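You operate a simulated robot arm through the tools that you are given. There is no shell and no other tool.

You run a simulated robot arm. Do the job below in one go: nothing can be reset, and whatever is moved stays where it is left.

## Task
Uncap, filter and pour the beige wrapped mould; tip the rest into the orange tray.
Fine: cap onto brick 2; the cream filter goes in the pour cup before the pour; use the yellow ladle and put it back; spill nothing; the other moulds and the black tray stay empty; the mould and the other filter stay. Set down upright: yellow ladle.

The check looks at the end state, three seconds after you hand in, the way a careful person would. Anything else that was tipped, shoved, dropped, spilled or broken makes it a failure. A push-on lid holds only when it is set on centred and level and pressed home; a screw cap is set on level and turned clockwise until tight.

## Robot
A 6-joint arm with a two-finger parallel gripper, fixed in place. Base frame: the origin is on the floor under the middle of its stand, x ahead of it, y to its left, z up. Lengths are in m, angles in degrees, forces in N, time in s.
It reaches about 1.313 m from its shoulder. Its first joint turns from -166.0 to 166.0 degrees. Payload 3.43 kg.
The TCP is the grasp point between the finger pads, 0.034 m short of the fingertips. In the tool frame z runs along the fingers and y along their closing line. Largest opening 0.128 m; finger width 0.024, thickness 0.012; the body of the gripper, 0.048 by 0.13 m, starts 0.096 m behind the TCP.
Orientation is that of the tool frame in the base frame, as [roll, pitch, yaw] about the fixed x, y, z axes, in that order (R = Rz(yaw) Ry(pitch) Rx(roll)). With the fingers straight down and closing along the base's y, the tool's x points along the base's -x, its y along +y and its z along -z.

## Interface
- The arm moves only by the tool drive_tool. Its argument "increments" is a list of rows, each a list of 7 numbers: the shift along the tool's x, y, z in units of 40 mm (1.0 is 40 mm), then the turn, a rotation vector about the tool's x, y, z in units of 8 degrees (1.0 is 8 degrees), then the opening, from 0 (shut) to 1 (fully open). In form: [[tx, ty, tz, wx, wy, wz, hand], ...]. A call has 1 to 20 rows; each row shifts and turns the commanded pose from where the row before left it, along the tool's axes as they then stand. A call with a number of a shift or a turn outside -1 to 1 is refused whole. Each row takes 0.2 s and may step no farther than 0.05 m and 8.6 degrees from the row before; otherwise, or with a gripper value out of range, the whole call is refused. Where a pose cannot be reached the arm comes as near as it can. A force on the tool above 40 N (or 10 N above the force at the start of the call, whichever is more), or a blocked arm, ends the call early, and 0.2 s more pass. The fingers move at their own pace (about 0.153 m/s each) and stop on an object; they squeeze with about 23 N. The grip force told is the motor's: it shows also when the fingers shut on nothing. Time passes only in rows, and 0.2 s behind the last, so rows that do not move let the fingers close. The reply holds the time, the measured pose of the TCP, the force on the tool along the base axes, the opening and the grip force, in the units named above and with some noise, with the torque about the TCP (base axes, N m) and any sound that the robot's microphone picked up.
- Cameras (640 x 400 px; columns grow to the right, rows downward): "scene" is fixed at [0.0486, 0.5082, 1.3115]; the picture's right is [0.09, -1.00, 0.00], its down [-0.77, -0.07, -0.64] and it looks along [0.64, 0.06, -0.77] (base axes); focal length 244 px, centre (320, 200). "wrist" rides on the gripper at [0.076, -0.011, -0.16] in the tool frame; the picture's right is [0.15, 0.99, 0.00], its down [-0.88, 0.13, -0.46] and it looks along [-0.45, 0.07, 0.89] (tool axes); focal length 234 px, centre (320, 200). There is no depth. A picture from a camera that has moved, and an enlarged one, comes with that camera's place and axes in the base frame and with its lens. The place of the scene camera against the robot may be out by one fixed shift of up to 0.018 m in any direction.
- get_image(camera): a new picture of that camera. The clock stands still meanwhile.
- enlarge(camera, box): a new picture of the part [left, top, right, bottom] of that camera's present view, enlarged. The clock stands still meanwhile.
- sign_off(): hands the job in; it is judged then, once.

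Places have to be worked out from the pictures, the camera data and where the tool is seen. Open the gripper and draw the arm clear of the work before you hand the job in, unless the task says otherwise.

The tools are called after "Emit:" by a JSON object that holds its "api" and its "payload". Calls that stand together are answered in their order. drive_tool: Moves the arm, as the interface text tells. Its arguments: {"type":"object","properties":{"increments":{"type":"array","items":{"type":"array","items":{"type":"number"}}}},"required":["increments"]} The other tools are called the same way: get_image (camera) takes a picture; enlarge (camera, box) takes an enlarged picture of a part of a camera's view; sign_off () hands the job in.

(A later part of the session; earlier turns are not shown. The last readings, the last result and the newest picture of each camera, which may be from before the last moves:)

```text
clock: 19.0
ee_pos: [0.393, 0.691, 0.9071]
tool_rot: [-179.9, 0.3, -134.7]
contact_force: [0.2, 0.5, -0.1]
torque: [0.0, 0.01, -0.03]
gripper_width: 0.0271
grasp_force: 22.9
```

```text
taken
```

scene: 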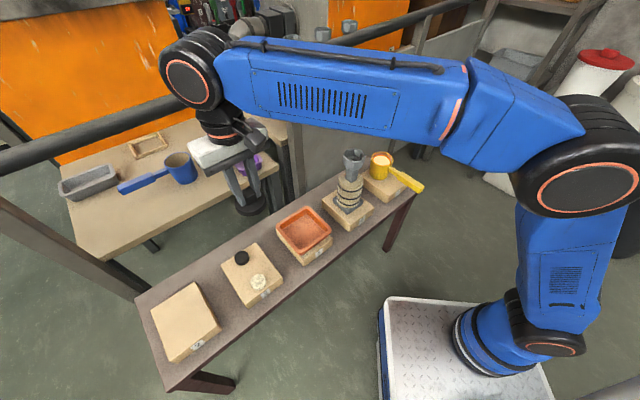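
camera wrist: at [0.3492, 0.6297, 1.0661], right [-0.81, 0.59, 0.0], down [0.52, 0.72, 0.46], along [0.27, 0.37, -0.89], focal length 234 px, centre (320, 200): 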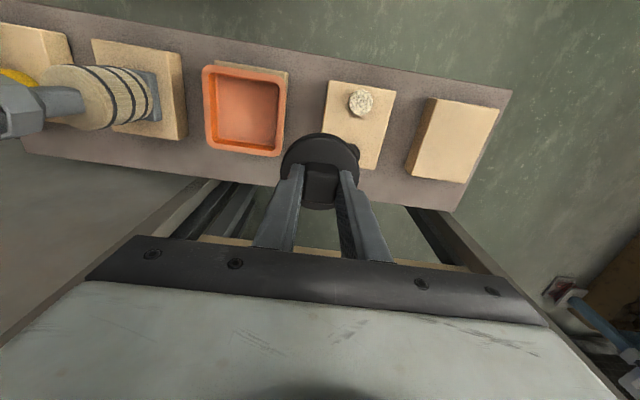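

Halfway. I continue to just above brick 2.

Emit:
{"api": "drive_tool", "payload": {"increments": [[0, 0.2, 0, 0, 0, 0, 0], [0, 0.3, 0, 0, 0, 0, 0], [0, 0.4, 0, 0, 0, 0, 0], [0, 0.45, 0, 0, 0, 0, 0], [0, 0.45, 0, 0, 0, 0, 0], [0, 0.45, 0, 0, 0, 0, 0], [0, 0.45, 0, 0, 0, 0, 0], [0, 0.45, 0, 0, 0, 0, 0], [0, 0.45, 0, 0, 0, 0, 0], [0, 0.45, 0, 0, 0, 0, 0], [0, 0.45, 0, 0, 0, 0, 0], [0, 0.45, 0, 0, 0, 0, 0], [0, 0.45, 0, 0, 0, 0, 0], [0, 0.4, 0, 0, 0, 0, 0], [0, 0.3, 0, 0, 0, 0, 0], [0, 0.2, 0, 0, 0, 0, 0], [0, 0.1, 0, 0, 0, 0, 0]]}}

Emit:
{"api": "get_image", "payload": {"camera": "wrist"}}

Emit:
{"api": "get_image", "payload": {"camera": "scene"}}

```text
clock: 22.6
ee_pos: [0.2136, 0.8485, 0.8839]
tool_rot: [-180.0, 0.3, -134.6]
contact_force: [-0.6, -0.8, 0.5]
torque: [0.01, 0.0, -0.01]
gripper_width: 0.027
grasp_force: 23.0
out of reach, approached as far as the arm can: row 13, 14, 15, 16
```

```text
taken
camera wrist: at [0.1681, 0.7871, 1.0424], right [-0.81, 0.59, 0.0], down [0.52, 0.72, 0.46], along [0.27, 0.37, -0.89], focal length 234 px, centre (320, 200)
```

wrist: 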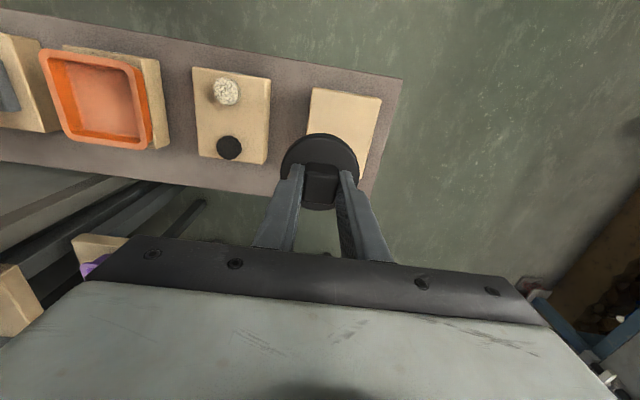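

```text
taken
```

scene: 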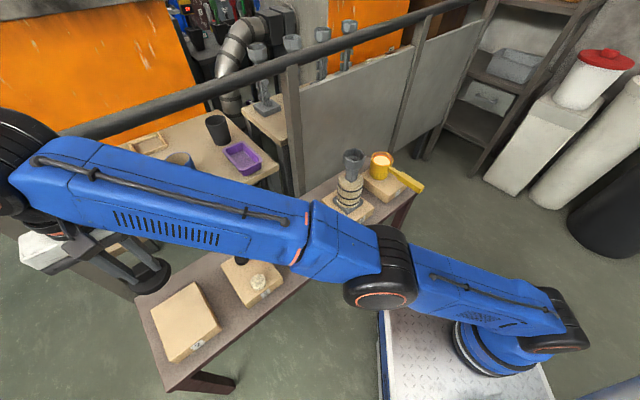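

At this height the arm is at its reach limit, but lower down it reaches further. I look closely at brick 2 below before descending.

Emit:
{"api": "enlarge", "payload": {"camera": "wrist", "box": [260, 70, 420, 220]}}

Emit:
{"api": "enlarge", "payload": {"camera": "scene", "box": [0, 210, 240, 390]}}

```text
2.67 times, centred on (340, 145) of wrist
camera zoom: at [0.1681, 0.7871, 1.0424], right [-0.81, 0.59, 0.0], down [0.52, 0.72, 0.46], along [0.27, 0.37, -0.89], focal length 624 px, centre (267, 347)
```

zoom: 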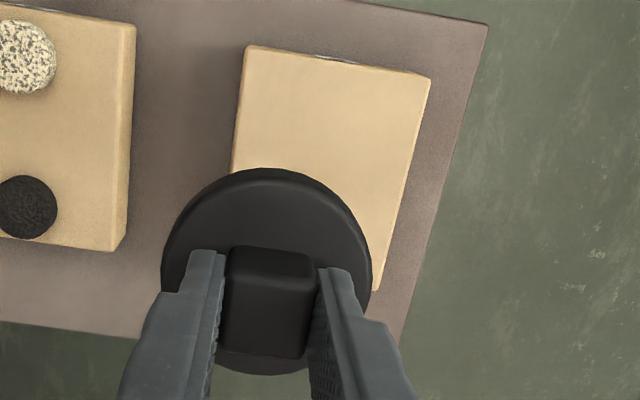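

```text
2.22 times, centred on (120, 300) of scene
camera zoom: at [0.0486, 0.5082, 1.3115], right [0.09, -1.0, 0.0], down [-0.77, -0.07, -0.64], along [0.64, 0.06, -0.77], focal length 542 px, centre (764, -22)
```

zoom: 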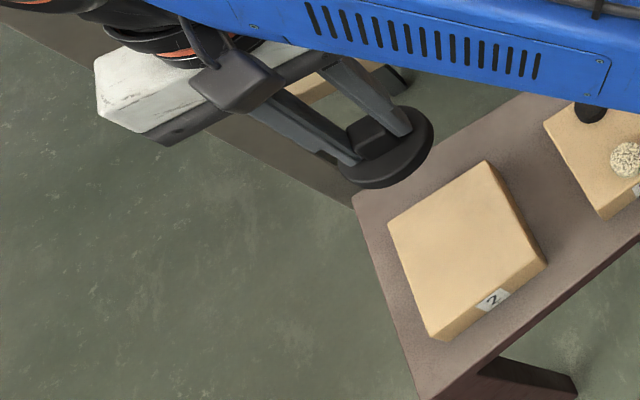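

Brick 2's centre is about (0.197, 0.894) with top near z 0.56; I need about 4 cm more along the bench. I descend first, where the arm reaches further.

Emit:
{"api": "drive_tool", "payload": {"increments": [[0, 0, 0.2, 0, 0, 0, 0], [0, 0, 0.3, 0, 0, 0, 0], [0, 0, 0.4, 0, 0, 0, 0], [0, 0, 0.4, 0, 0, 0, 0], [0, 0, 0.4, 0, 0, 0, 0], [0, 0, 0.4, 0, 0, 0, 0], [0, 0, 0.3, 0, 0, 0, 0], [0, 0, 0.2, 0, 0, 0, 0]]}}

Emit:
{"api": "enlarge", "payload": {"camera": "wrist", "box": [260, 70, 420, 220]}}

```text
clock: 24.4
ee_pos: [0.2138, 0.849, 0.7784]
tool_rot: [179.9, 0.2, -134.6]
contact_force: [0.3, -0.8, -0.4]
torque: [-0.03, -0.04, -0.02]
gripper_width: 0.0273
grasp_force: 23.5
```

```text
2.67 times, centred on (340, 145) of wrist
camera zoom: at [0.1683, 0.787, 0.9387], right [-0.81, 0.59, 0.0], down [0.52, 0.72, 0.46], along [0.27, 0.37, -0.89], focal length 624 px, centre (267, 347)
```

zoom: 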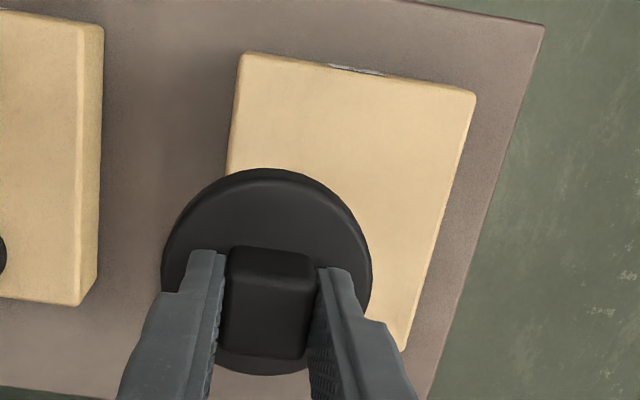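

At z 0.778 the arm has room again. I shift 44 mm along the bench to centre over brick 2 and lower to about 0.70.

Emit:
{"api": "drive_tool", "payload": {"increments": [[0, 0.2, 0.1, 0, 0, 0, 0], [0, 0.35, 0.2, 0, 0, 0, 0], [0, 0.35, 0.3, 0, 0, 0, 0], [0, 0.2, 0.4, 0, 0, 0, 0], [0, 0, 0.4, 0, 0, 0, 0], [0, 0, 0.3, 0, 0, 0, 0], [0, 0, 0.2, 0, 0, 0, 0]]}}

Emit:
{"api": "get_image", "payload": {"camera": "wrist"}}

Emit:
{"api": "enlarge", "payload": {"camera": "scene", "box": [80, 220, 260, 390]}}

```text
clock: 26.0
ee_pos: [0.1827, 0.8804, 0.7025]
tool_rot: [180.0, 0.4, -134.6]
contact_force: [-0.6, 0.5, -1.8]
torque: [0.0, 0.02, -0.02]
gripper_width: 0.027
grasp_force: 23.5
```

```text
taken
camera wrist: at [0.1377, 0.8185, 0.8624], right [-0.81, 0.59, 0.0], down [0.52, 0.72, 0.46], along [0.27, 0.37, -0.89], focal length 234 px, centre (320, 200)
```

wrist: 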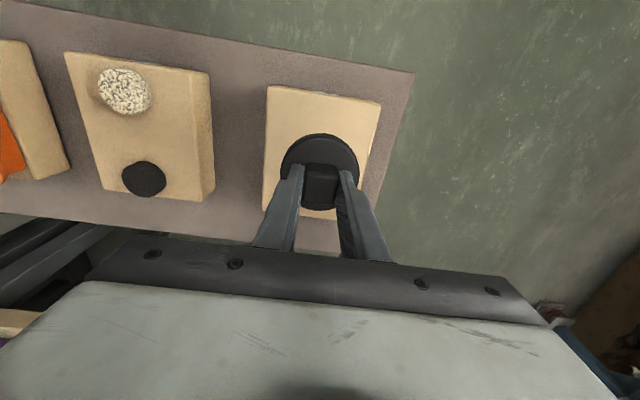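

```text
2.35 times, centred on (170, 305) of scene
camera zoom: at [0.0486, 0.5082, 1.3115], right [0.09, -1.0, 0.0], down [-0.77, -0.07, -0.64], along [0.64, 0.06, -0.77], focal length 574 px, centre (673, -47)
```

zoom: 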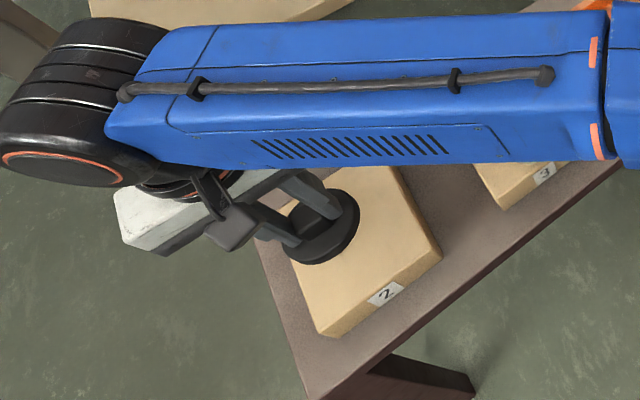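

The cap is centred over brick 2. I lower 44 mm, then feel for contact in small steps.

Emit:
{"api": "drive_tool", "payload": {"increments": [[0, 0, 0.3, 0, 0, 0, 0], [0, 0, 0.3, 0, 0, 0, 0], [0, 0, 0.3, 0, 0, 0, 0], [0, 0, 0.2, 0, 0, 0, 0]]}}

Emit:
{"api": "enlarge", "payload": {"camera": "wrist", "box": [230, 70, 420, 230]}}

Emit:
{"api": "enlarge", "payload": {"camera": "scene", "box": [140, 270, 240, 370]}}

```text
clock: 27.0
ee_pos: [0.1818, 0.8817, 0.6592]
tool_rot: [180.0, 0.3, -134.6]
contact_force: [0.8, 1.0, -1.0]
torque: [-0.01, 0.01, -0.03]
gripper_width: 0.0274
grasp_force: 22.5
```

```text
2.50 times, centred on (325, 150) of wrist
camera zoom: at [0.1371, 0.8189, 0.8182], right [-0.81, 0.59, 0.0], down [0.52, 0.72, 0.46], along [0.27, 0.37, -0.89], focal length 585 px, centre (308, 325)
```

zoom: 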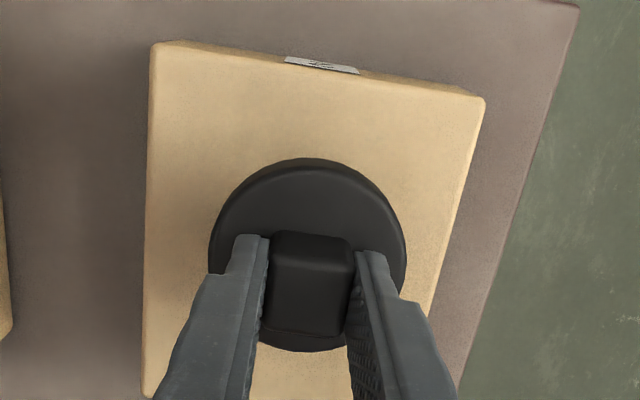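

```text
4.00 times, centred on (190, 320) of scene
camera zoom: at [0.0486, 0.5082, 1.3115], right [0.09, -1.0, 0.0], down [-0.77, -0.07, -0.64], along [0.64, 0.06, -0.77], focal length 976 px, centre (840, -280)
```

zoom: 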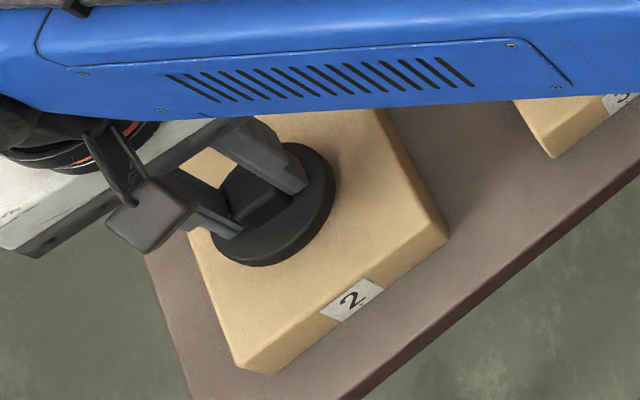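

Close to the brick now, cap well inside its top face. I descend in 3–4 mm steps watching the force.

Emit:
{"api": "drive_tool", "payload": {"increments": [[0, 0, 0.1, 0, 0, 0, 0], [0, 0, 0.1, 0, 0, 0, 0], [0, 0, 0.1, 0, 0, 0, 0]]}}

```text
clock: 27.8
ee_pos: [0.1825, 0.8804, 0.6458]
tool_rot: [180.0, 0.2, -134.6]
contact_force: [0.6, -0.3, -0.2]
torque: [0.03, -0.01, -0.01]
gripper_width: 0.0273
grasp_force: 23.4
```

No contact yet at 0.646; I continue down.

Emit:
{"api": "drive_tool", "payload": {"increments": [[0, 0, 0.1, 0, 0, 0, 0], [0, 0, 0.1, 0, 0, 0, 0]]}}

Emit:
{"api": "enlarge", "payload": {"camera": "scene", "box": [140, 270, 240, 370]}}

```text
clock: 28.4
ee_pos: [0.1826, 0.8803, 0.6387]
tool_rot: [-180.0, 0.3, -134.6]
contact_force: [1.2, 0.1, 0.1]
torque: [-0.03, 0.01, 0.02]
gripper_width: 0.0276
grasp_force: 23.3
```

```text
4.00 times, centred on (190, 320) of scene
camera zoom: at [0.0486, 0.5082, 1.3115], right [0.09, -1.0, 0.0], down [-0.77, -0.07, -0.64], along [0.64, 0.06, -0.77], focal length 976 px, centre (840, -280)
```

zoom: 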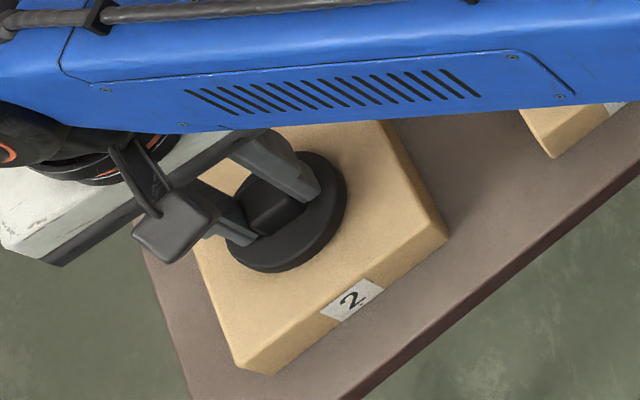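

Still no contact; continuing down in small steps.

Emit:
{"api": "drive_tool", "payload": {"increments": [[0, 0, 0.1, 0, 0, 0, 0], [0, 0, 0.08, 0, 0, 0, 0]]}}

```text
clock: 29.0
ee_pos: [0.1833, 0.8814, 0.6358]
tool_rot: [179.8, 0.5, -134.6]
contact_force: [-0.7, 0.0, 36.3]
torque: [-0.05, 0.03, 0.02]
gripper_width: 0.0274
grasp_force: 23.0
```

Contact: 36 N at z 0.636, so the cap sits on brick 2. I relieve the pressing by 4 mm, then open wide and check.

Emit:
{"api": "drive_tool", "payload": {"increments": [[0, 0, -0.11, 0, 0, 0, 0], [0, 0, 0, 0, 0, 0, 0.3], [0, 0, 0, 0, 0, 0, 0.5], [0, 0, 0, 0, 0, 0, 0.6]]}}

Emit:
{"api": "enlarge", "payload": {"camera": "wrist", "box": [230, 70, 420, 230]}}

```text
clock: 30.0
ee_pos: [0.1824, 0.8802, 0.6347]
tool_rot: [-179.8, 0.2, -134.6]
contact_force: [-1.1, 0.1, -0.2]
torque: [-0.02, 0.0, -0.03]
gripper_width: 0.0767
grasp_force: 0.1
```

```text
2.50 times, centred on (325, 150) of wrist
camera zoom: at [0.1377, 0.819, 0.794], right [-0.81, 0.59, 0.0], down [0.52, 0.72, 0.46], along [0.27, 0.37, -0.89], focal length 585 px, centre (308, 325)
```

zoom: 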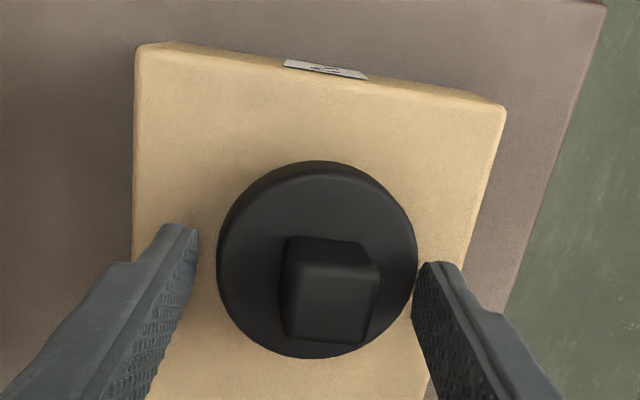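

Cap rests on brick 2, released. I raise straight up, then move back over brick 3 to view the cream filter (about (0.310, 0.706), top near z 0.59).

Emit:
{"api": "drive_tool", "payload": {"increments": [[0, 0, -0.3, 0, 0, 0, 0.6], [0, 0, -0.7, 0, 0, 0, 0.7], [0, 0, -0.8, 0, 0, 0, 0.7], [0, 0, -0.8, 0, 0, 0, 0.7], [0, 0, -0.6, 0, 0, 0, 0.7], [0.15, -0.8, 0, 0, 0, 0, 0.7], [0.15, -0.9, 0, 0, 0, 0, 0.7], [0.15, -0.9, 0, 0, 0, 0, 0.7], [0.15, -0.9, 0, 0, 0, 0, 0.7], [0.15, -0.9, 0, 0, 0, 0, 0.7], [0.1, -0.9, 0, 0, 0, 0, 0.7], [0, 0, 0, 0, 0, 0, 0.7]]}}

Emit:
{"api": "get_image", "payload": {"camera": "wrist"}}

Emit:
{"api": "get_image", "payload": {"camera": "scene"}}

```text
clock: 32.6
ee_pos: [0.3101, 0.7065, 0.7635]
tool_rot: [-180.0, 0.3, -134.5]
contact_force: [-0.6, 0.3, -0.3]
torque: [-0.02, 0.01, 0.01]
gripper_width: 0.0895
grasp_force: 0.0
```

```text
taken
camera wrist: at [0.2641, 0.6442, 0.9232], right [-0.81, 0.59, 0.0], down [0.52, 0.72, 0.46], along [0.27, 0.37, -0.89], focal length 234 px, centre (320, 200)
```

wrist: 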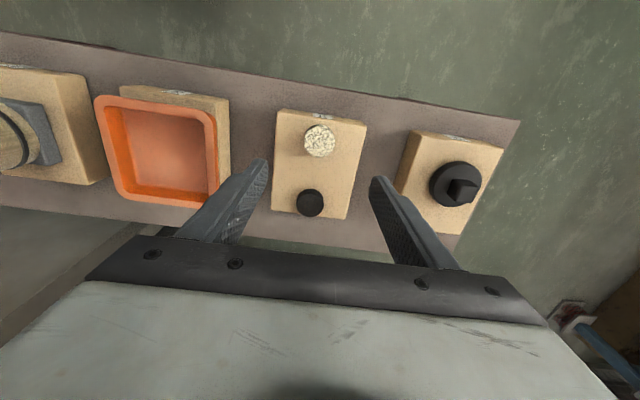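

```text
taken
```

scene: 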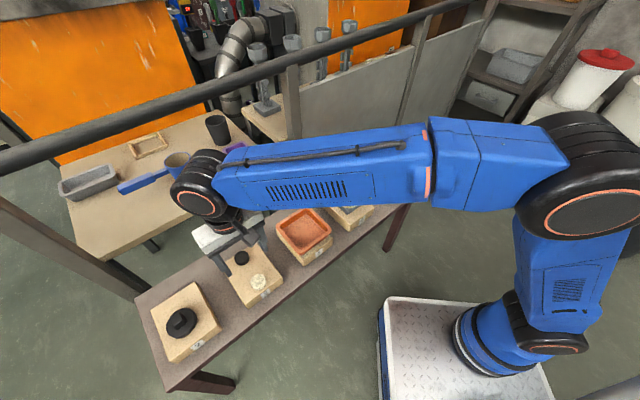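

The cap sits nicely on brick 2. I enlarge the filter view for exact centring.

Emit:
{"api": "enlarge", "payload": {"camera": "wrist", "box": [270, 100, 370, 220]}}

Emit:
{"api": "enlarge", "payload": {"camera": "scene", "box": [210, 230, 300, 320]}}

```text
3.33 times, centred on (320, 160) of wrist
camera zoom: at [0.2641, 0.6442, 0.9232], right [-0.81, 0.59, 0.0], down [0.52, 0.72, 0.46], along [0.27, 0.37, -0.89], focal length 781 px, centre (320, 333)
```

zoom: 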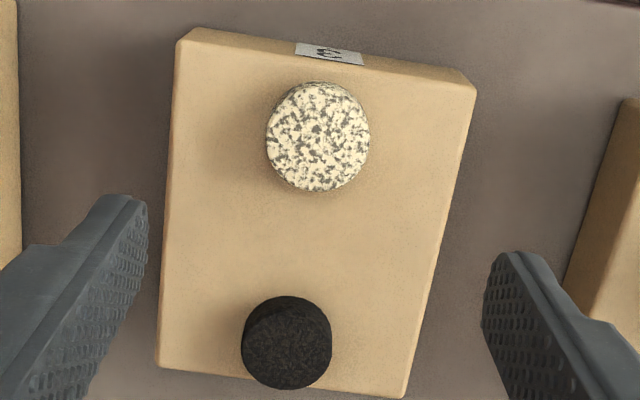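

```text
4.44 times, centred on (255, 275) of scene
camera zoom: at [0.0486, 0.5082, 1.3115], right [0.09, -1.0, 0.0], down [-0.77, -0.07, -0.64], along [0.64, 0.06, -0.77], focal length 1085 px, centre (609, -133)
```

zoom: 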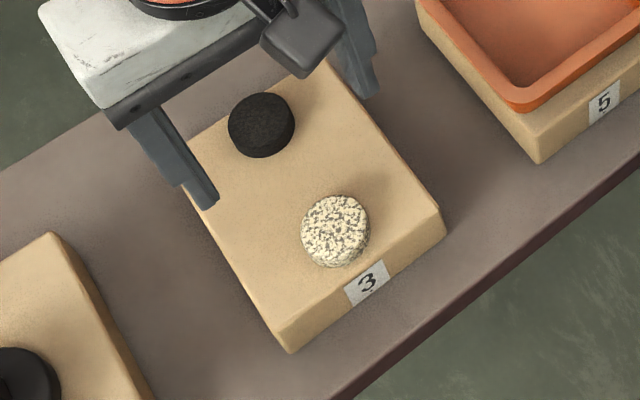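

The filter (about 44 mm across) is centred under the tool within 1 mm. I descend to z≈0.64 with fingers at 70 mm and check.

Emit:
{"api": "drive_tool", "payload": {"increments": [[0, 0, 0.7, 0, 0, 0, 0.55], [0, 0, 0.8, 0, 0, 0, 0.55], [0, 0, 0.8, 0, 0, 0, 0.55], [0, 0, 0.6, 0, 0, 0, 0.55], [0, 0, 0.15, 0, 0, 0, 0.55], [0, 0, 0, 0, 0, 0, 0.55]]}}

Emit:
{"api": "enlarge", "payload": {"camera": "wrist", "box": [250, 90, 390, 230]}}

Emit:
{"api": "enlarge", "payload": {"camera": "scene", "box": [210, 230, 300, 320]}}

```text
clock: 34.0
ee_pos: [0.3084, 0.7082, 0.6443]
tool_rot: [180.0, 0.2, -134.6]
contact_force: [0.4, 0.6, -0.3]
torque: [0.01, 0.01, -0.02]
gripper_width: 0.0705
grasp_force: 0.1
```

```text
2.86 times, centred on (320, 160) of wrist
camera zoom: at [0.2641, 0.6458, 0.8017], right [-0.81, 0.59, 0.0], down [0.52, 0.72, 0.46], along [0.27, 0.37, -0.89], focal length 669 px, centre (320, 314)
```

zoom: 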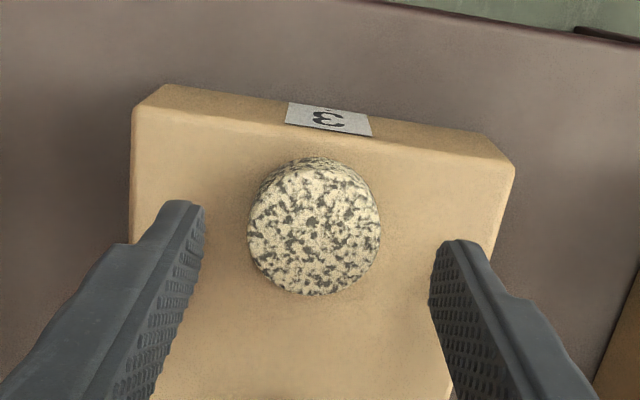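

```text
4.44 times, centred on (255, 275) of scene
camera zoom: at [0.0486, 0.5082, 1.3115], right [0.09, -1.0, 0.0], down [-0.77, -0.07, -0.64], along [0.64, 0.06, -0.77], focal length 1085 px, centre (609, -133)
```

zoom: 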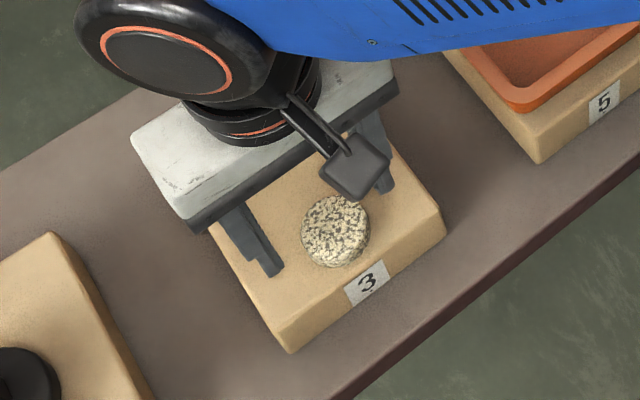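

Centred. I descend another ~30 mm so that the tips cover the upper half of the filter, watching for contact.

Emit:
{"api": "drive_tool", "payload": {"increments": [[0, -0.03, 0.3, 0, 0, 0, 0.55], [0, 0, 0.3, 0, 0, 0, 0.55], [0, 0, 0.1, 0, 0, 0, 0.55]]}}

Emit:
{"api": "enlarge", "payload": {"camera": "wrist", "box": [250, 90, 390, 230]}}

Emit:
{"api": "enlarge", "payload": {"camera": "scene", "box": [225, 250, 285, 310]}}

```text
clock: 34.8
ee_pos: [0.3109, 0.7061, 0.6154]
tool_rot: [180.0, 0.2, -134.6]
contact_force: [-1.5, -2.7, 6.1]
torque: [0.01, 0.17, 0.05]
gripper_width: 0.0702
grasp_force: 0.1
```

```text
2.86 times, centred on (320, 160) of wrist
camera zoom: at [0.2654, 0.6448, 0.7739], right [-0.81, 0.59, 0.0], down [0.52, 0.72, 0.46], along [0.27, 0.37, -0.89], focal length 669 px, centre (320, 314)
```

zoom: 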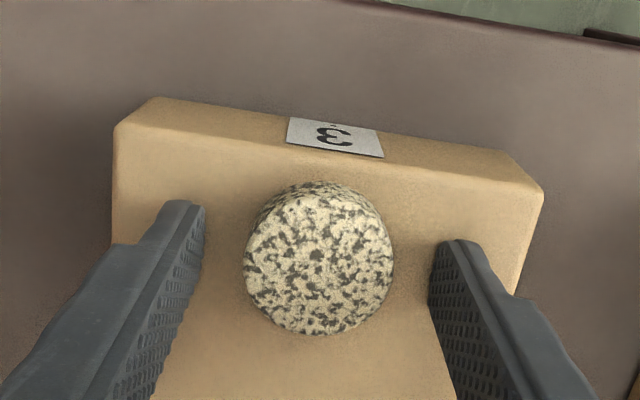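

```text
6.67 times, centred on (255, 280) of scene
camera zoom: at [0.0486, 0.5082, 1.3115], right [0.09, -1.0, 0.0], down [-0.77, -0.07, -0.64], along [0.64, 0.06, -0.77], focal length 1627 px, centre (753, -333)
```

zoom: 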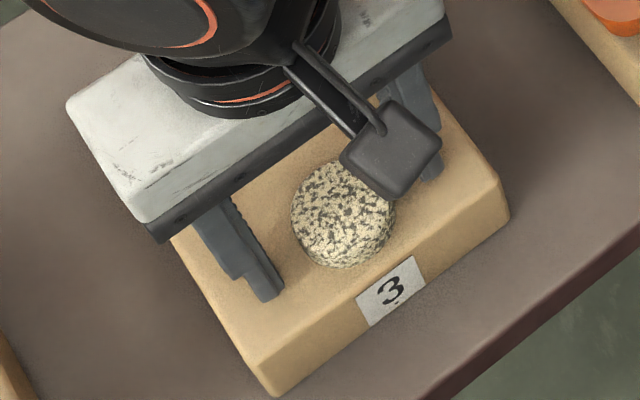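

The tips touched the brick (6 N) at z 0.615, so the brick top is at 0.581 and the filter spans to about 0.60. I raise 9 mm to grip only its upper part and close.

Emit:
{"api": "drive_tool", "payload": {"increments": [[0, 0, -0.22, 0, 0, 0, 0.55], [0, 0, 0, 0, 0, 0, 0.4], [0, 0, 0, 0, 0, 0, 0.2], [0, 0, 0, 0, 0, 0, 0], [0, 0, 0, 0, 0, 0, 0]]}}

Emit:
{"api": "enlarge", "payload": {"camera": "wrist", "box": [250, 90, 390, 230]}}

Emit:
{"api": "enlarge", "payload": {"camera": "scene", "box": [225, 250, 285, 310]}}

```text
clock: 36.0
ee_pos: [0.3096, 0.7073, 0.6236]
tool_rot: [179.9, 0.3, -134.6]
contact_force: [1.1, 0.0, -0.5]
torque: [0.02, 0.04, -0.03]
gripper_width: 0.0416
grasp_force: 23.2
```

```text
2.86 times, centred on (320, 160) of wrist
camera zoom: at [0.2651, 0.6449, 0.7822], right [-0.81, 0.59, 0.0], down [0.52, 0.72, 0.46], along [0.27, 0.37, -0.89], focal length 669 px, centre (320, 314)
```

zoom: 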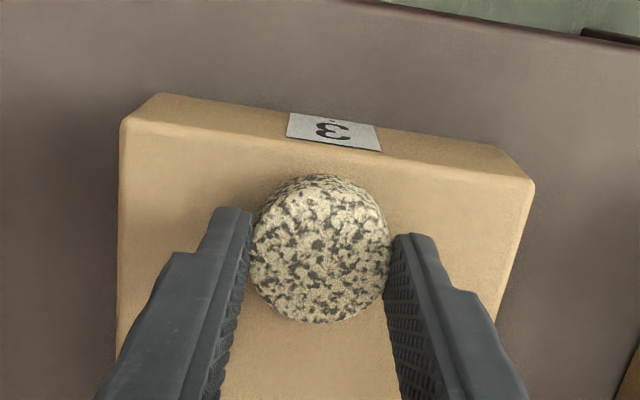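

```text
6.67 times, centred on (255, 280) of scene
camera zoom: at [0.0486, 0.5082, 1.3115], right [0.09, -1.0, 0.0], down [-0.77, -0.07, -0.64], along [0.64, 0.06, -0.77], focal length 1627 px, centre (753, -333)
```

zoom: 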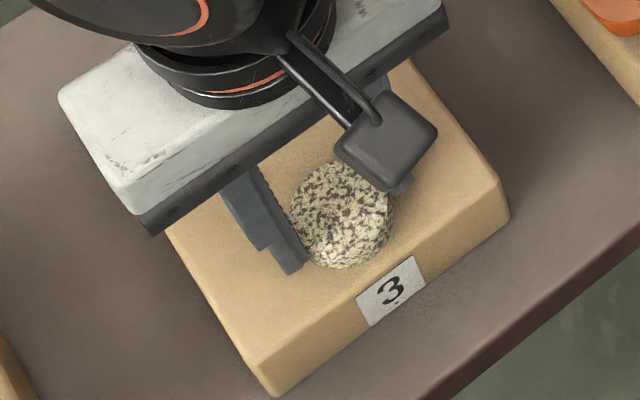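

Filter gripped at 41.6 mm. I lift it slowly and check that it comes along level.

Emit:
{"api": "drive_tool", "payload": {"increments": [[0, 0, -0.1, 0, 0, 0, 0], [0, 0, -0.1, 0, 0, 0, 0], [0, 0, -0.15, 0, 0, 0, 0], [0, 0, -0.2, 0, 0, 0, 0], [0, 0, -0.25, 0, 0, 0, 0], [0, 0, -0.25, 0, 0, 0, 0], [0, 0, -0.2, 0, 0, 0, 0]]}}

Emit:
{"api": "enlarge", "payload": {"camera": "wrist", "box": [250, 90, 390, 230]}}

Emit:
{"api": "enlarge", "payload": {"camera": "scene", "box": [215, 230, 285, 310]}}

```text
clock: 37.6
ee_pos: [0.31, 0.7065, 0.6717]
tool_rot: [-180.0, 0.3, -134.6]
contact_force: [0.0, -0.5, 0.3]
torque: [0.02, -0.03, 0.04]
gripper_width: 0.0413
grasp_force: 22.5
```

```text
2.86 times, centred on (320, 160) of wrist
camera zoom: at [0.265, 0.6447, 0.8322], right [-0.81, 0.59, 0.0], down [0.52, 0.72, 0.46], along [0.27, 0.37, -0.89], focal length 669 px, centre (320, 314)
```

zoom: 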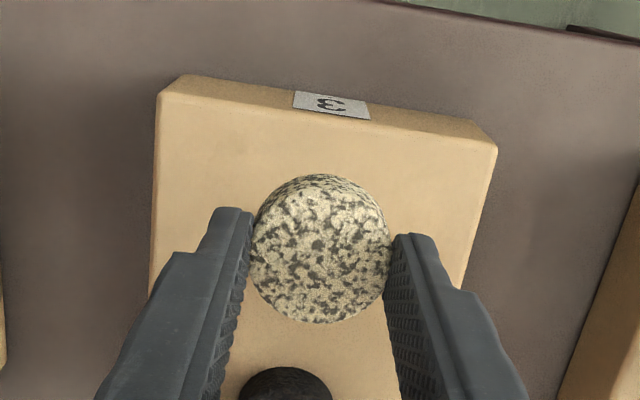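

```text
5.00 times, centred on (250, 270) of scene
camera zoom: at [0.0486, 0.5082, 1.3115], right [0.09, -1.0, 0.0], down [-0.77, -0.07, -0.64], along [0.64, 0.06, -0.77], focal length 1220 px, centre (670, -150)
```

zoom: 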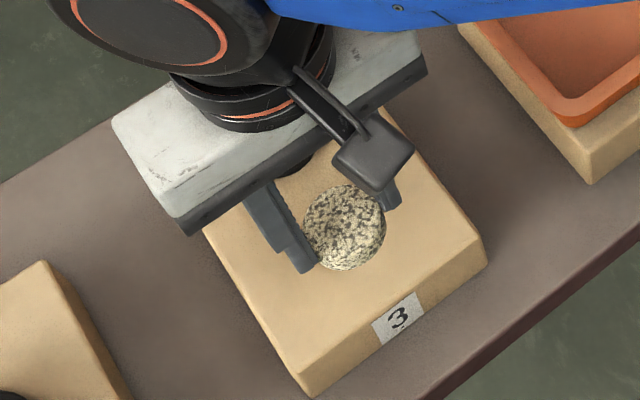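

Filter is held level. I lift to z≈0.91 and travel back along the bench toward the mould, stopping short to view the open cup.

Emit:
{"api": "drive_tool", "payload": {"increments": [[0, 0, -0.2, 0, 0, 0, 0], [0, 0, -0.3, 0, 0, 0, 0], [0, 0, -0.4, 0, 0, 0, 0], [0, 0, -0.45, 0, 0, 0, 0], [0, 0, -0.45, 0, 0, 0, 0], [0, 0, -0.45, 0, 0, 0, 0], [0, 0, -0.45, 0, 0, 0, 0], [0, 0, -0.45, 0, 0, 0, 0], [0, 0, -0.45, 0, 0, 0, 0], [0, 0, -0.45, 0, 0, 0, 0], [0, 0, -0.45, 0, 0, 0, 0], [0, 0, -0.45, 0, 0, 0, 0], [0, 0, -0.45, 0, 0, 0, 0], [0, 0, -0.35, 0, 0, 0, 0], [0, 0, -0.2, 0, 0, 0, 0]]}}

Emit:
{"api": "drive_tool", "payload": {"increments": [[-0.02, -0.2, 0, 0, 0, 0, 0], [-0.04, -0.3, 0, 0, 0, 0, 0], [-0.05, -0.4, 0, 0, 0, 0, 0], [-0.06, -0.45, 0, 0, 0, 0, 0], [-0.06, -0.45, 0, 0, 0, 0, 0], [-0.06, -0.45, 0, 0, 0, 0, 0], [-0.06, -0.45, 0, 0, 0, 0, 0], [-0.06, -0.45, 0, 0, 0, 0, 0], [-0.06, -0.45, 0, 0, 0, 0, 0], [-0.06, -0.45, 0, 0, 0, 0, 0], [-0.06, -0.45, 0, 0, 0, 0, 0], [-0.06, -0.45, 0, 0, 0, 0, 0], [-0.06, -0.45, 0, 0, 0, 0, 0], [-0.06, -0.45, 0, 0, 0, 0, 0], [-0.06, -0.45, 0, 0, 0, 0, 0], [-0.06, -0.45, 0, 0, 0, 0, 0], [-0.05, -0.4, 0, 0, 0, 0, 0], [-0.04, -0.3, 0, 0, 0, 0, 0], [-0.02, -0.2, 0, 0, 0, 0, 0], [0, 0, 0, 0, 0, 0, 0]]}}

Emit:
{"api": "get_image", "payload": {"camera": "wrist"}}

Emit:
{"api": "get_image", "payload": {"camera": "scene"}}

```text
clock: 40.8
ee_pos: [0.3093, 0.706, 0.9117]
tool_rot: [-180.0, 0.3, -134.5]
contact_force: [-0.8, 0.9, -0.3]
torque: [0.01, 0.0, -0.01]
gripper_width: 0.0417
grasp_force: 22.5
```

```text
clock: 45.0
ee_pos: [0.5566, 0.518, 0.9122]
tool_rot: [180.0, 0.3, -134.6]
contact_force: [0.0, -0.6, 1.0]
torque: [-0.02, -0.04, 0.0]
gripper_width: 0.0419
grasp_force: 23.2
```

```text
taken
camera wrist: at [0.5105, 0.4573, 1.071], right [-0.81, 0.59, 0.0], down [0.52, 0.72, 0.46], along [0.27, 0.37, -0.89], focal length 234 px, centre (320, 200)
```

wrist: 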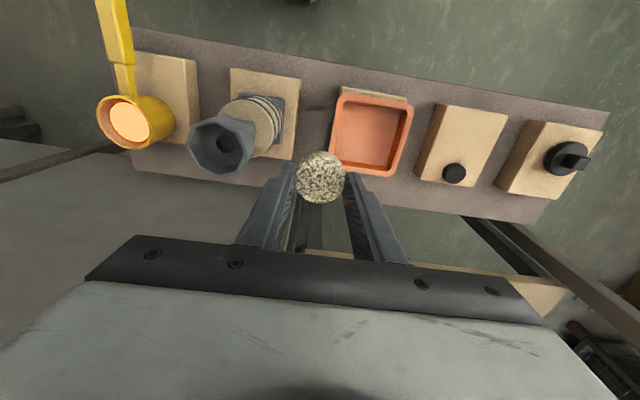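

```text
taken
```

scene: 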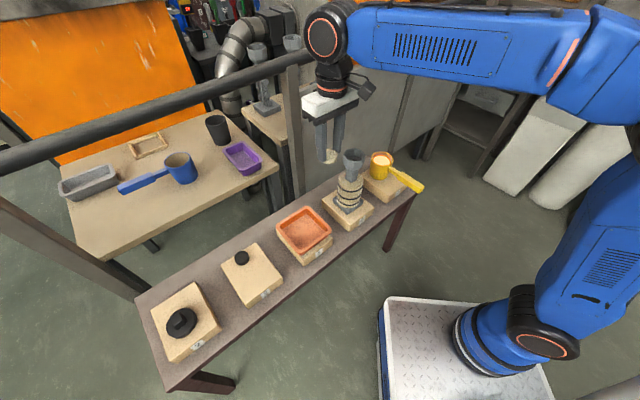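

Filter still held. I enlarge the cup mouth to measure it and its inside.

Emit:
{"api": "enlarge", "payload": {"camera": "wrist", "box": [180, 90, 300, 200]}}

Emit:
{"api": "enlarge", "payload": {"camera": "scene", "box": [325, 140, 380, 195]}}

Emit:
{"api": "enlarge", "payload": {"camera": "wrist", "box": [260, 130, 380, 220]}}

```text
3.64 times, centred on (240, 145) of wrist
camera zoom: at [0.5105, 0.4573, 1.071], right [-0.81, 0.59, 0.0], down [0.52, 0.72, 0.46], along [0.27, 0.37, -0.89], focal length 852 px, centre (611, 400)
```

zoom: 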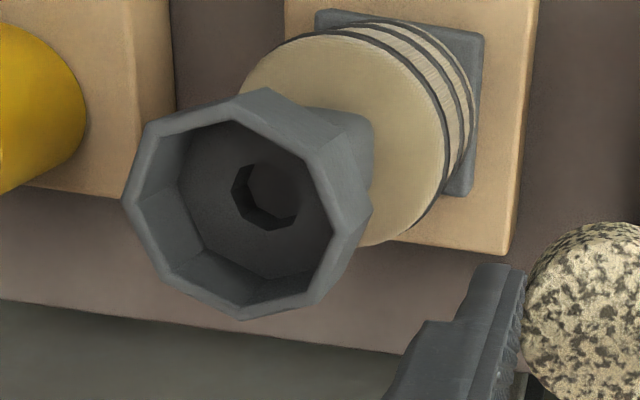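

```text
7.27 times, centred on (352, 168) of scene
camera zoom: at [0.0486, 0.5082, 1.3115], right [0.09, -1.0, 0.0], down [-0.77, -0.07, -0.64], along [0.64, 0.06, -0.77], focal length 1775 px, centre (84, 436)
```

zoom: 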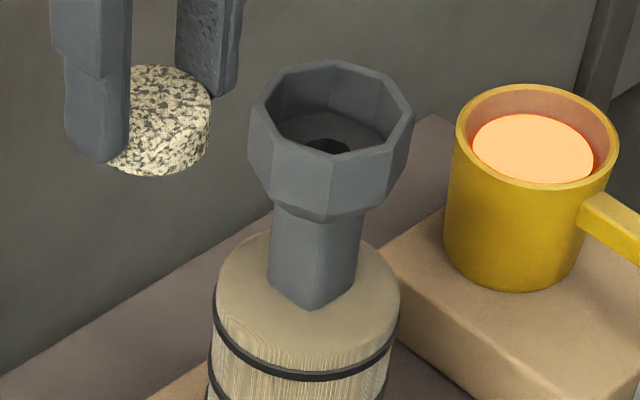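

```text
4.44 times, centred on (320, 175) of wrist
camera zoom: at [0.5105, 0.4573, 1.071], right [-0.81, 0.59, 0.0], down [0.52, 0.72, 0.46], along [0.27, 0.37, -0.89], focal length 1041 px, centre (320, 311)
```

zoom: 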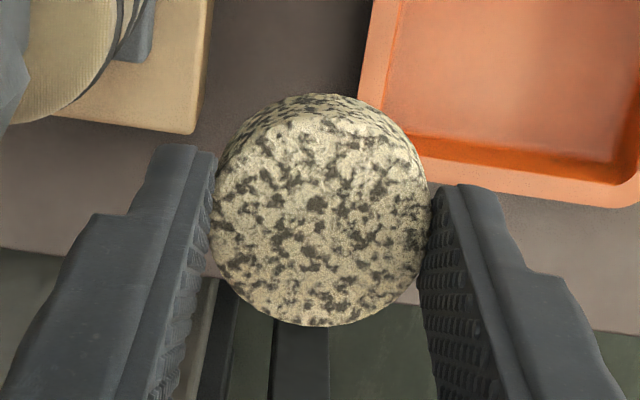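

The cup is an octagonal bowl (~60 mm inside, rim at z≈0.811) with a flat floor and small hole. I move the filter over its centre at this height.

Emit:
{"api": "drive_tool", "payload": {"increments": [[-0.03, -0.2, 0, 0, 0, 0, 0], [-0.03, -0.3, 0, 0, 0, 0, 0], [-0.04, -0.4, 0, 0, 0, 0, 0], [-0.04, -0.45, 0, 0, 0, 0, 0], [-0.04, -0.45, 0, 0, 0, 0, 0], [-0.04, -0.42, 0, 0, 0, 0, 0], [-0.03, -0.3, 0, 0, 0, 0, 0], [-0.02, -0.2, 0, 0, 0, 0, 0], [0, -0.1, 0, 0, 0, 0, 0], [0, 0, 0, 0, 0, 0, 0]]}}

Emit:
{"api": "enlarge", "payload": {"camera": "wrist", "box": [260, 100, 380, 220]}}

Emit:
{"api": "enlarge", "payload": {"camera": "scene", "box": [315, 115, 395, 195]}}

```text
clock: 47.2
ee_pos: [0.6436, 0.4475, 0.9111]
tool_rot: [-180.0, 0.3, -134.6]
contact_force: [-0.7, 0.5, -0.2]
torque: [0.0, 0.0, 0.03]
gripper_width: 0.0418
grasp_force: 23.1
```

```text
3.33 times, centred on (320, 160) of wrist
camera zoom: at [0.598, 0.3857, 1.0705], right [-0.81, 0.59, 0.0], down [0.52, 0.72, 0.46], along [0.27, 0.37, -0.89], focal length 781 px, centre (320, 333)
```

zoom: 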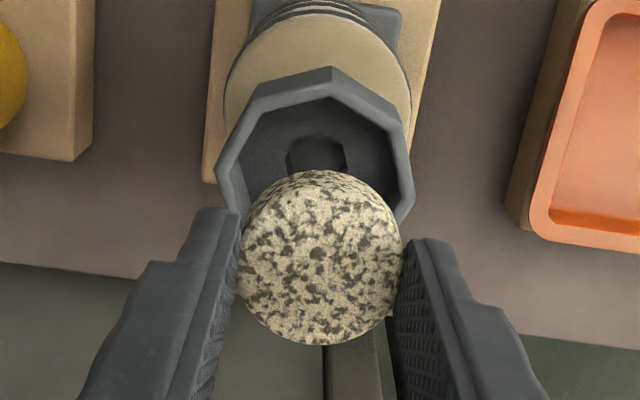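

```text
5.00 times, centred on (355, 155) of scene
camera zoom: at [0.0486, 0.5082, 1.3115], right [0.09, -1.0, 0.0], down [-0.77, -0.07, -0.64], along [0.64, 0.06, -0.77], focal length 1220 px, centre (145, 425)
```

zoom: 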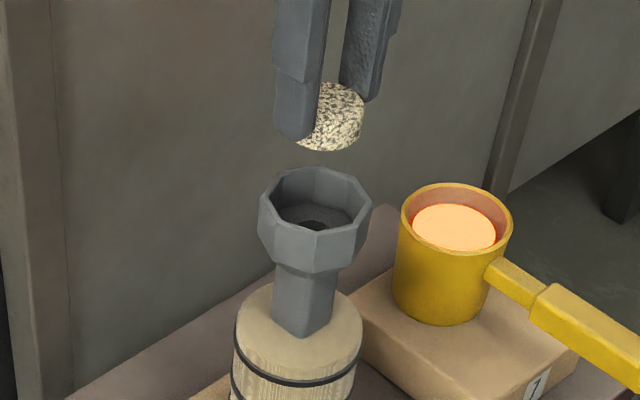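

Comparing cup and filter, I need a ~2 mm correction (+tx, −ty). I apply it and descend until the filter's lower part enters the cup, tips staying above the rim.

Emit:
{"api": "drive_tool", "payload": {"increments": [[0.05, -0.05, 0.2, 0, 0, 0, 0], [0, 0, 0.3, 0, 0, 0, 0], [0, 0, 0.3, 0, 0, 0, 0], [0, 0, 0.2, 0, 0, 0, 0], [0, 0, 0.1, 0, 0, 0, 0]]}}

Emit:
{"api": "enlarge", "payload": {"camera": "wrist", "box": [260, 100, 380, 220]}}

Emit:
{"api": "enlarge", "payload": {"camera": "scene", "box": [325, 125, 385, 185]}}

```text
clock: 48.4
ee_pos: [0.6428, 0.4435, 0.8671]
tool_rot: [-180.0, 0.4, -134.6]
contact_force: [-0.9, -0.2, -0.7]
torque: [0.0, 0.01, 0.0]
gripper_width: 0.0414
grasp_force: 22.9
```

```text
3.33 times, centred on (320, 160) of wrist
camera zoom: at [0.598, 0.383, 1.0267], right [-0.81, 0.59, 0.0], down [0.52, 0.72, 0.46], along [0.27, 0.37, -0.89], focal length 781 px, centre (320, 333)
```

zoom: 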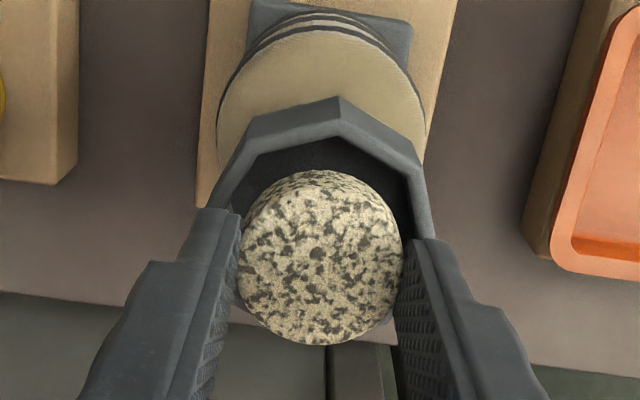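

```text
6.67 times, centred on (355, 155) of scene
camera zoom: at [0.0486, 0.5082, 1.3115], right [0.09, -1.0, 0.0], down [-0.77, -0.07, -0.64], along [0.64, 0.06, -0.77], focal length 1627 px, centre (87, 500)
```

zoom: 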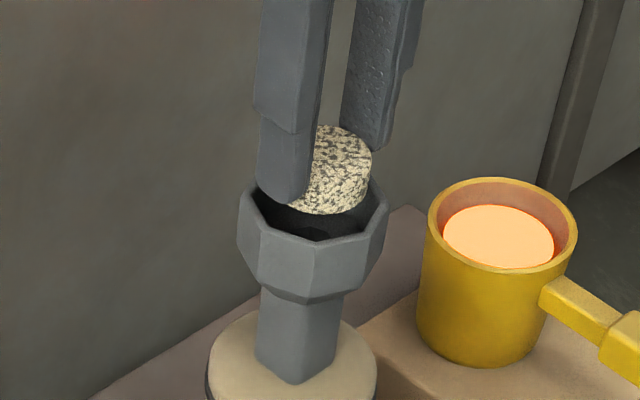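

Alignment looks good in both views. I descend 18 mm more in slow steps so the filter's bottom goes inside the rim.

Emit:
{"api": "drive_tool", "payload": {"increments": [[0, 0, 0.15, 0, 0, 0, 0], [0, 0, 0.15, 0, 0, 0, 0], [0, 0, 0.12, 0, 0, 0, 0]]}}

Emit:
{"api": "enlarge", "payload": {"camera": "wrist", "box": [260, 100, 380, 220]}}

Emit:
{"api": "enlarge", "payload": {"camera": "scene", "box": [325, 125, 385, 185]}}

```text
clock: 49.2
ee_pos: [0.6437, 0.4452, 0.8511]
tool_rot: [179.9, 0.3, -134.6]
contact_force: [0.1, 0.3, 3.8]
torque: [0.05, 0.1, 0.04]
gripper_width: 0.0415
grasp_force: 22.5
```

```text
3.33 times, centred on (320, 160) of wrist
camera zoom: at [0.5981, 0.3835, 1.0099], right [-0.81, 0.59, 0.0], down [0.52, 0.72, 0.46], along [0.27, 0.37, -0.89], focal length 781 px, centre (320, 333)
```

zoom: 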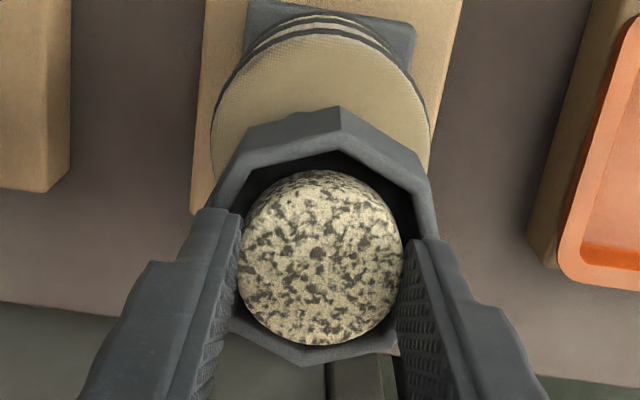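

```text
6.67 times, centred on (355, 155) of scene
camera zoom: at [0.0486, 0.5082, 1.3115], right [0.09, -1.0, 0.0], down [-0.77, -0.07, -0.64], along [0.64, 0.06, -0.77], focal length 1627 px, centre (87, 500)
```

zoom: 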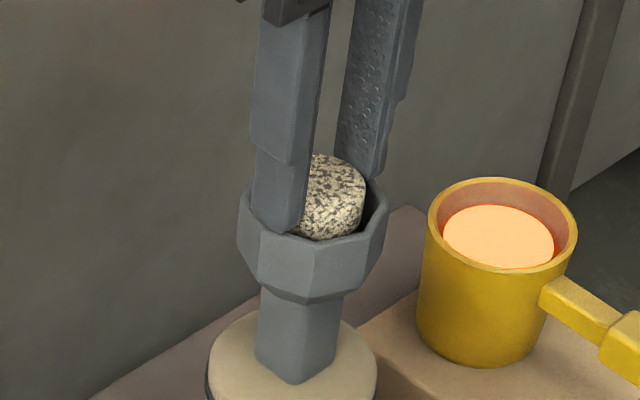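

Light touch (3.8 N): fingertips at the rim and the filter is in the cup mouth, centred. I raise 1.5 mm and open slowly to let it drop flat.

Emit:
{"api": "drive_tool", "payload": {"increments": [[0, 0, -0.04, 0, 0, 0, 0], [0, 0, 0, 0, 0, 0, 0.33], [0, 0, 0, 0, 0, 0, 0.36], [0, 0, 0, 0, 0, 0, 0.42], [0, 0, 0, 0, 0, 0, 0.42]]}}

Emit:
{"api": "enlarge", "payload": {"camera": "wrist", "box": [260, 100, 380, 220]}}

Emit:
{"api": "enlarge", "payload": {"camera": "scene", "box": [325, 125, 385, 185]}}

```text
clock: 50.4
ee_pos: [0.644, 0.445, 0.8526]
tool_rot: [-180.0, 0.2, -134.6]
contact_force: [0.1, -0.2, 0.3]
torque: [-0.02, -0.01, -0.02]
gripper_width: 0.0538
grasp_force: 0.1
```

```text
3.33 times, centred on (320, 160) of wrist
camera zoom: at [0.5986, 0.3835, 1.0114], right [-0.81, 0.59, 0.0], down [0.52, 0.72, 0.46], along [0.27, 0.37, -0.89], focal length 781 px, centre (320, 333)
```

zoom: 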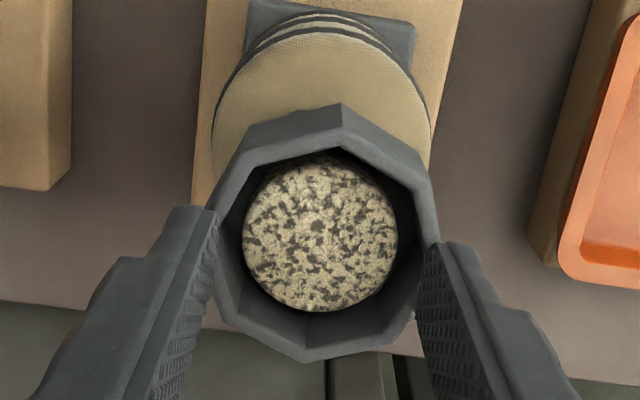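

```text
6.67 times, centred on (355, 155) of scene
camera zoom: at [0.0486, 0.5082, 1.3115], right [0.09, -1.0, 0.0], down [-0.77, -0.07, -0.64], along [0.64, 0.06, -0.77], focal length 1627 px, centre (87, 500)
```

zoom: 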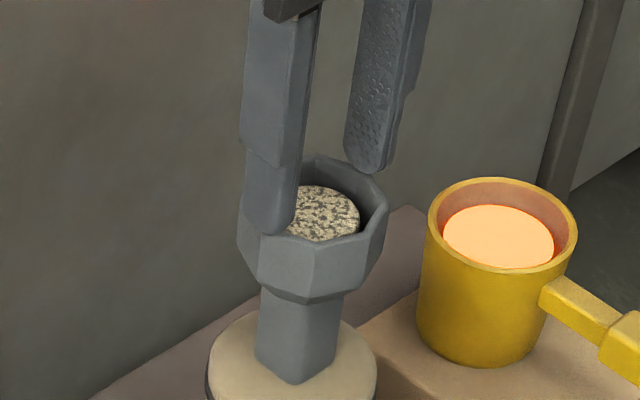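

The filter lies flat in the cup. I raise clear and move over toward brick 1 to measure the ladle from above.

Emit:
{"api": "drive_tool", "payload": {"increments": [[0, 0, -0.2, 0, 0, 0, 0.42], [0, 0, -0.5, 0, 0, 0, 0.5], [0, 0, -0.8, 0, 0, 0, 0.5], [0, 0, -0.8, 0, 0, 0, 0.5], [0, -0.6, 0, 0, 0, 0, 0.5], [0, -0.9, 0, 0, 0, 0, 0.5], [0, -0.9, 0, 0, 0, 0, 0.5], [0, -0.9, 0, 0, 0, 0, 0.5], [0, 0, 0, 0, 0, 0, 0.5]]}}

Emit:
{"api": "get_image", "payload": {"camera": "wrist"}}

Emit:
{"api": "get_image", "payload": {"camera": "scene"}}

```text
clock: 52.4
ee_pos: [0.7382, 0.3499, 0.9447]
tool_rot: [180.0, 0.3, -134.7]
contact_force: [0.2, -0.3, 0.9]
torque: [-0.01, 0.02, -0.02]
gripper_width: 0.0637
grasp_force: 0.1
```

```text
taken
camera wrist: at [0.6927, 0.2897, 1.1039], right [-0.81, 0.59, 0.0], down [0.52, 0.72, 0.46], along [0.27, 0.37, -0.89], focal length 234 px, centre (320, 200)
```

wrist: 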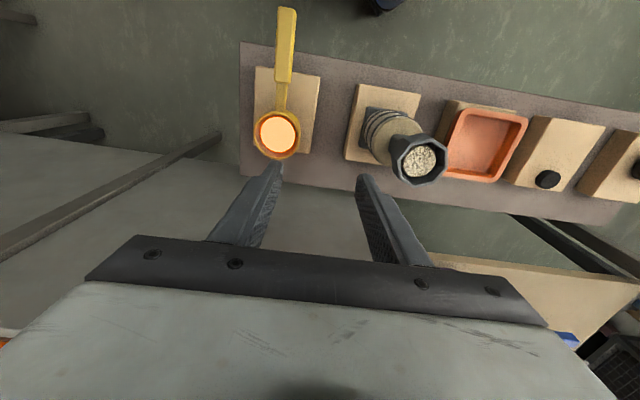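

```text
taken
```

scene: 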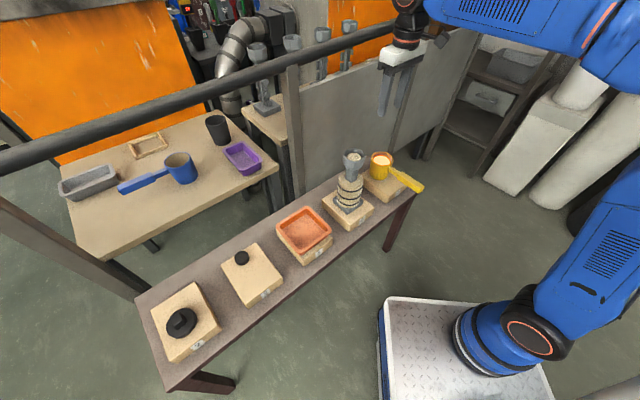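

Filter is seated in the cup. Now I enlarge the ladle for geometry.

Emit:
{"api": "enlarge", "payload": {"camera": "wrist", "box": [230, 0, 340, 170]}}

Emit:
{"api": "enlarge", "payload": {"camera": "wrist", "box": [340, 70, 540, 200]}}

Emit:
{"api": "enlarge", "payload": {"camera": "scene", "box": [360, 140, 430, 205]}}

```text
2.35 times, centred on (285, 85) of wrist
camera zoom: at [0.6927, 0.2897, 1.1039], right [-0.81, 0.59, 0.0], down [0.52, 0.72, 0.46], along [0.27, 0.37, -0.89], focal length 551 px, centre (402, 471)
```

zoom: 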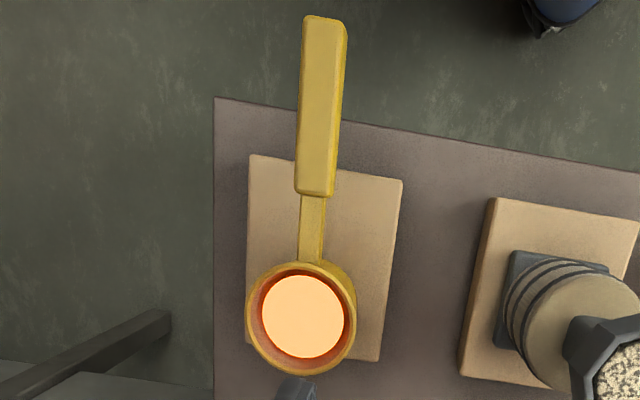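

```text
3.08 times, centred on (440, 135) of wrist
camera zoom: at [0.6927, 0.2897, 1.1039], right [-0.81, 0.59, 0.0], down [0.52, 0.72, 0.46], along [0.27, 0.37, -0.89], focal length 720 px, centre (-49, 400)
```

zoom: 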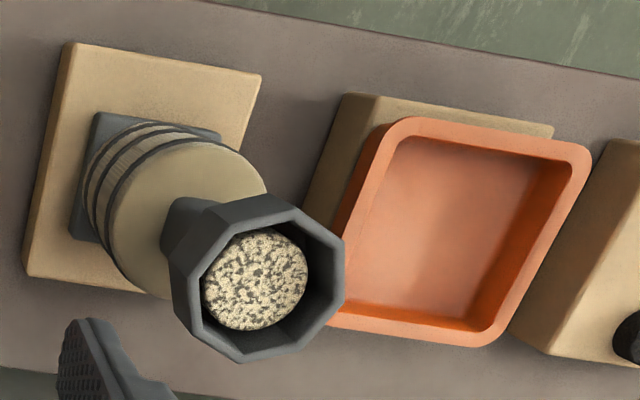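

```text
6.15 times, centred on (395, 172) of scene
camera zoom: at [0.0486, 0.5082, 1.3115], right [0.09, -1.0, 0.0], down [-0.77, -0.07, -0.64], along [0.64, 0.06, -0.77], focal length 1502 px, centre (-142, 369)
```

zoom: 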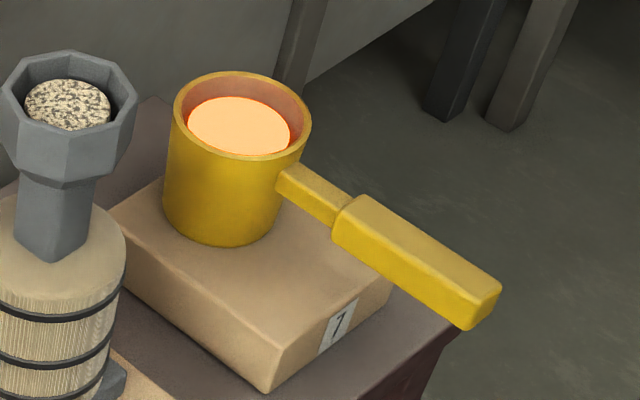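

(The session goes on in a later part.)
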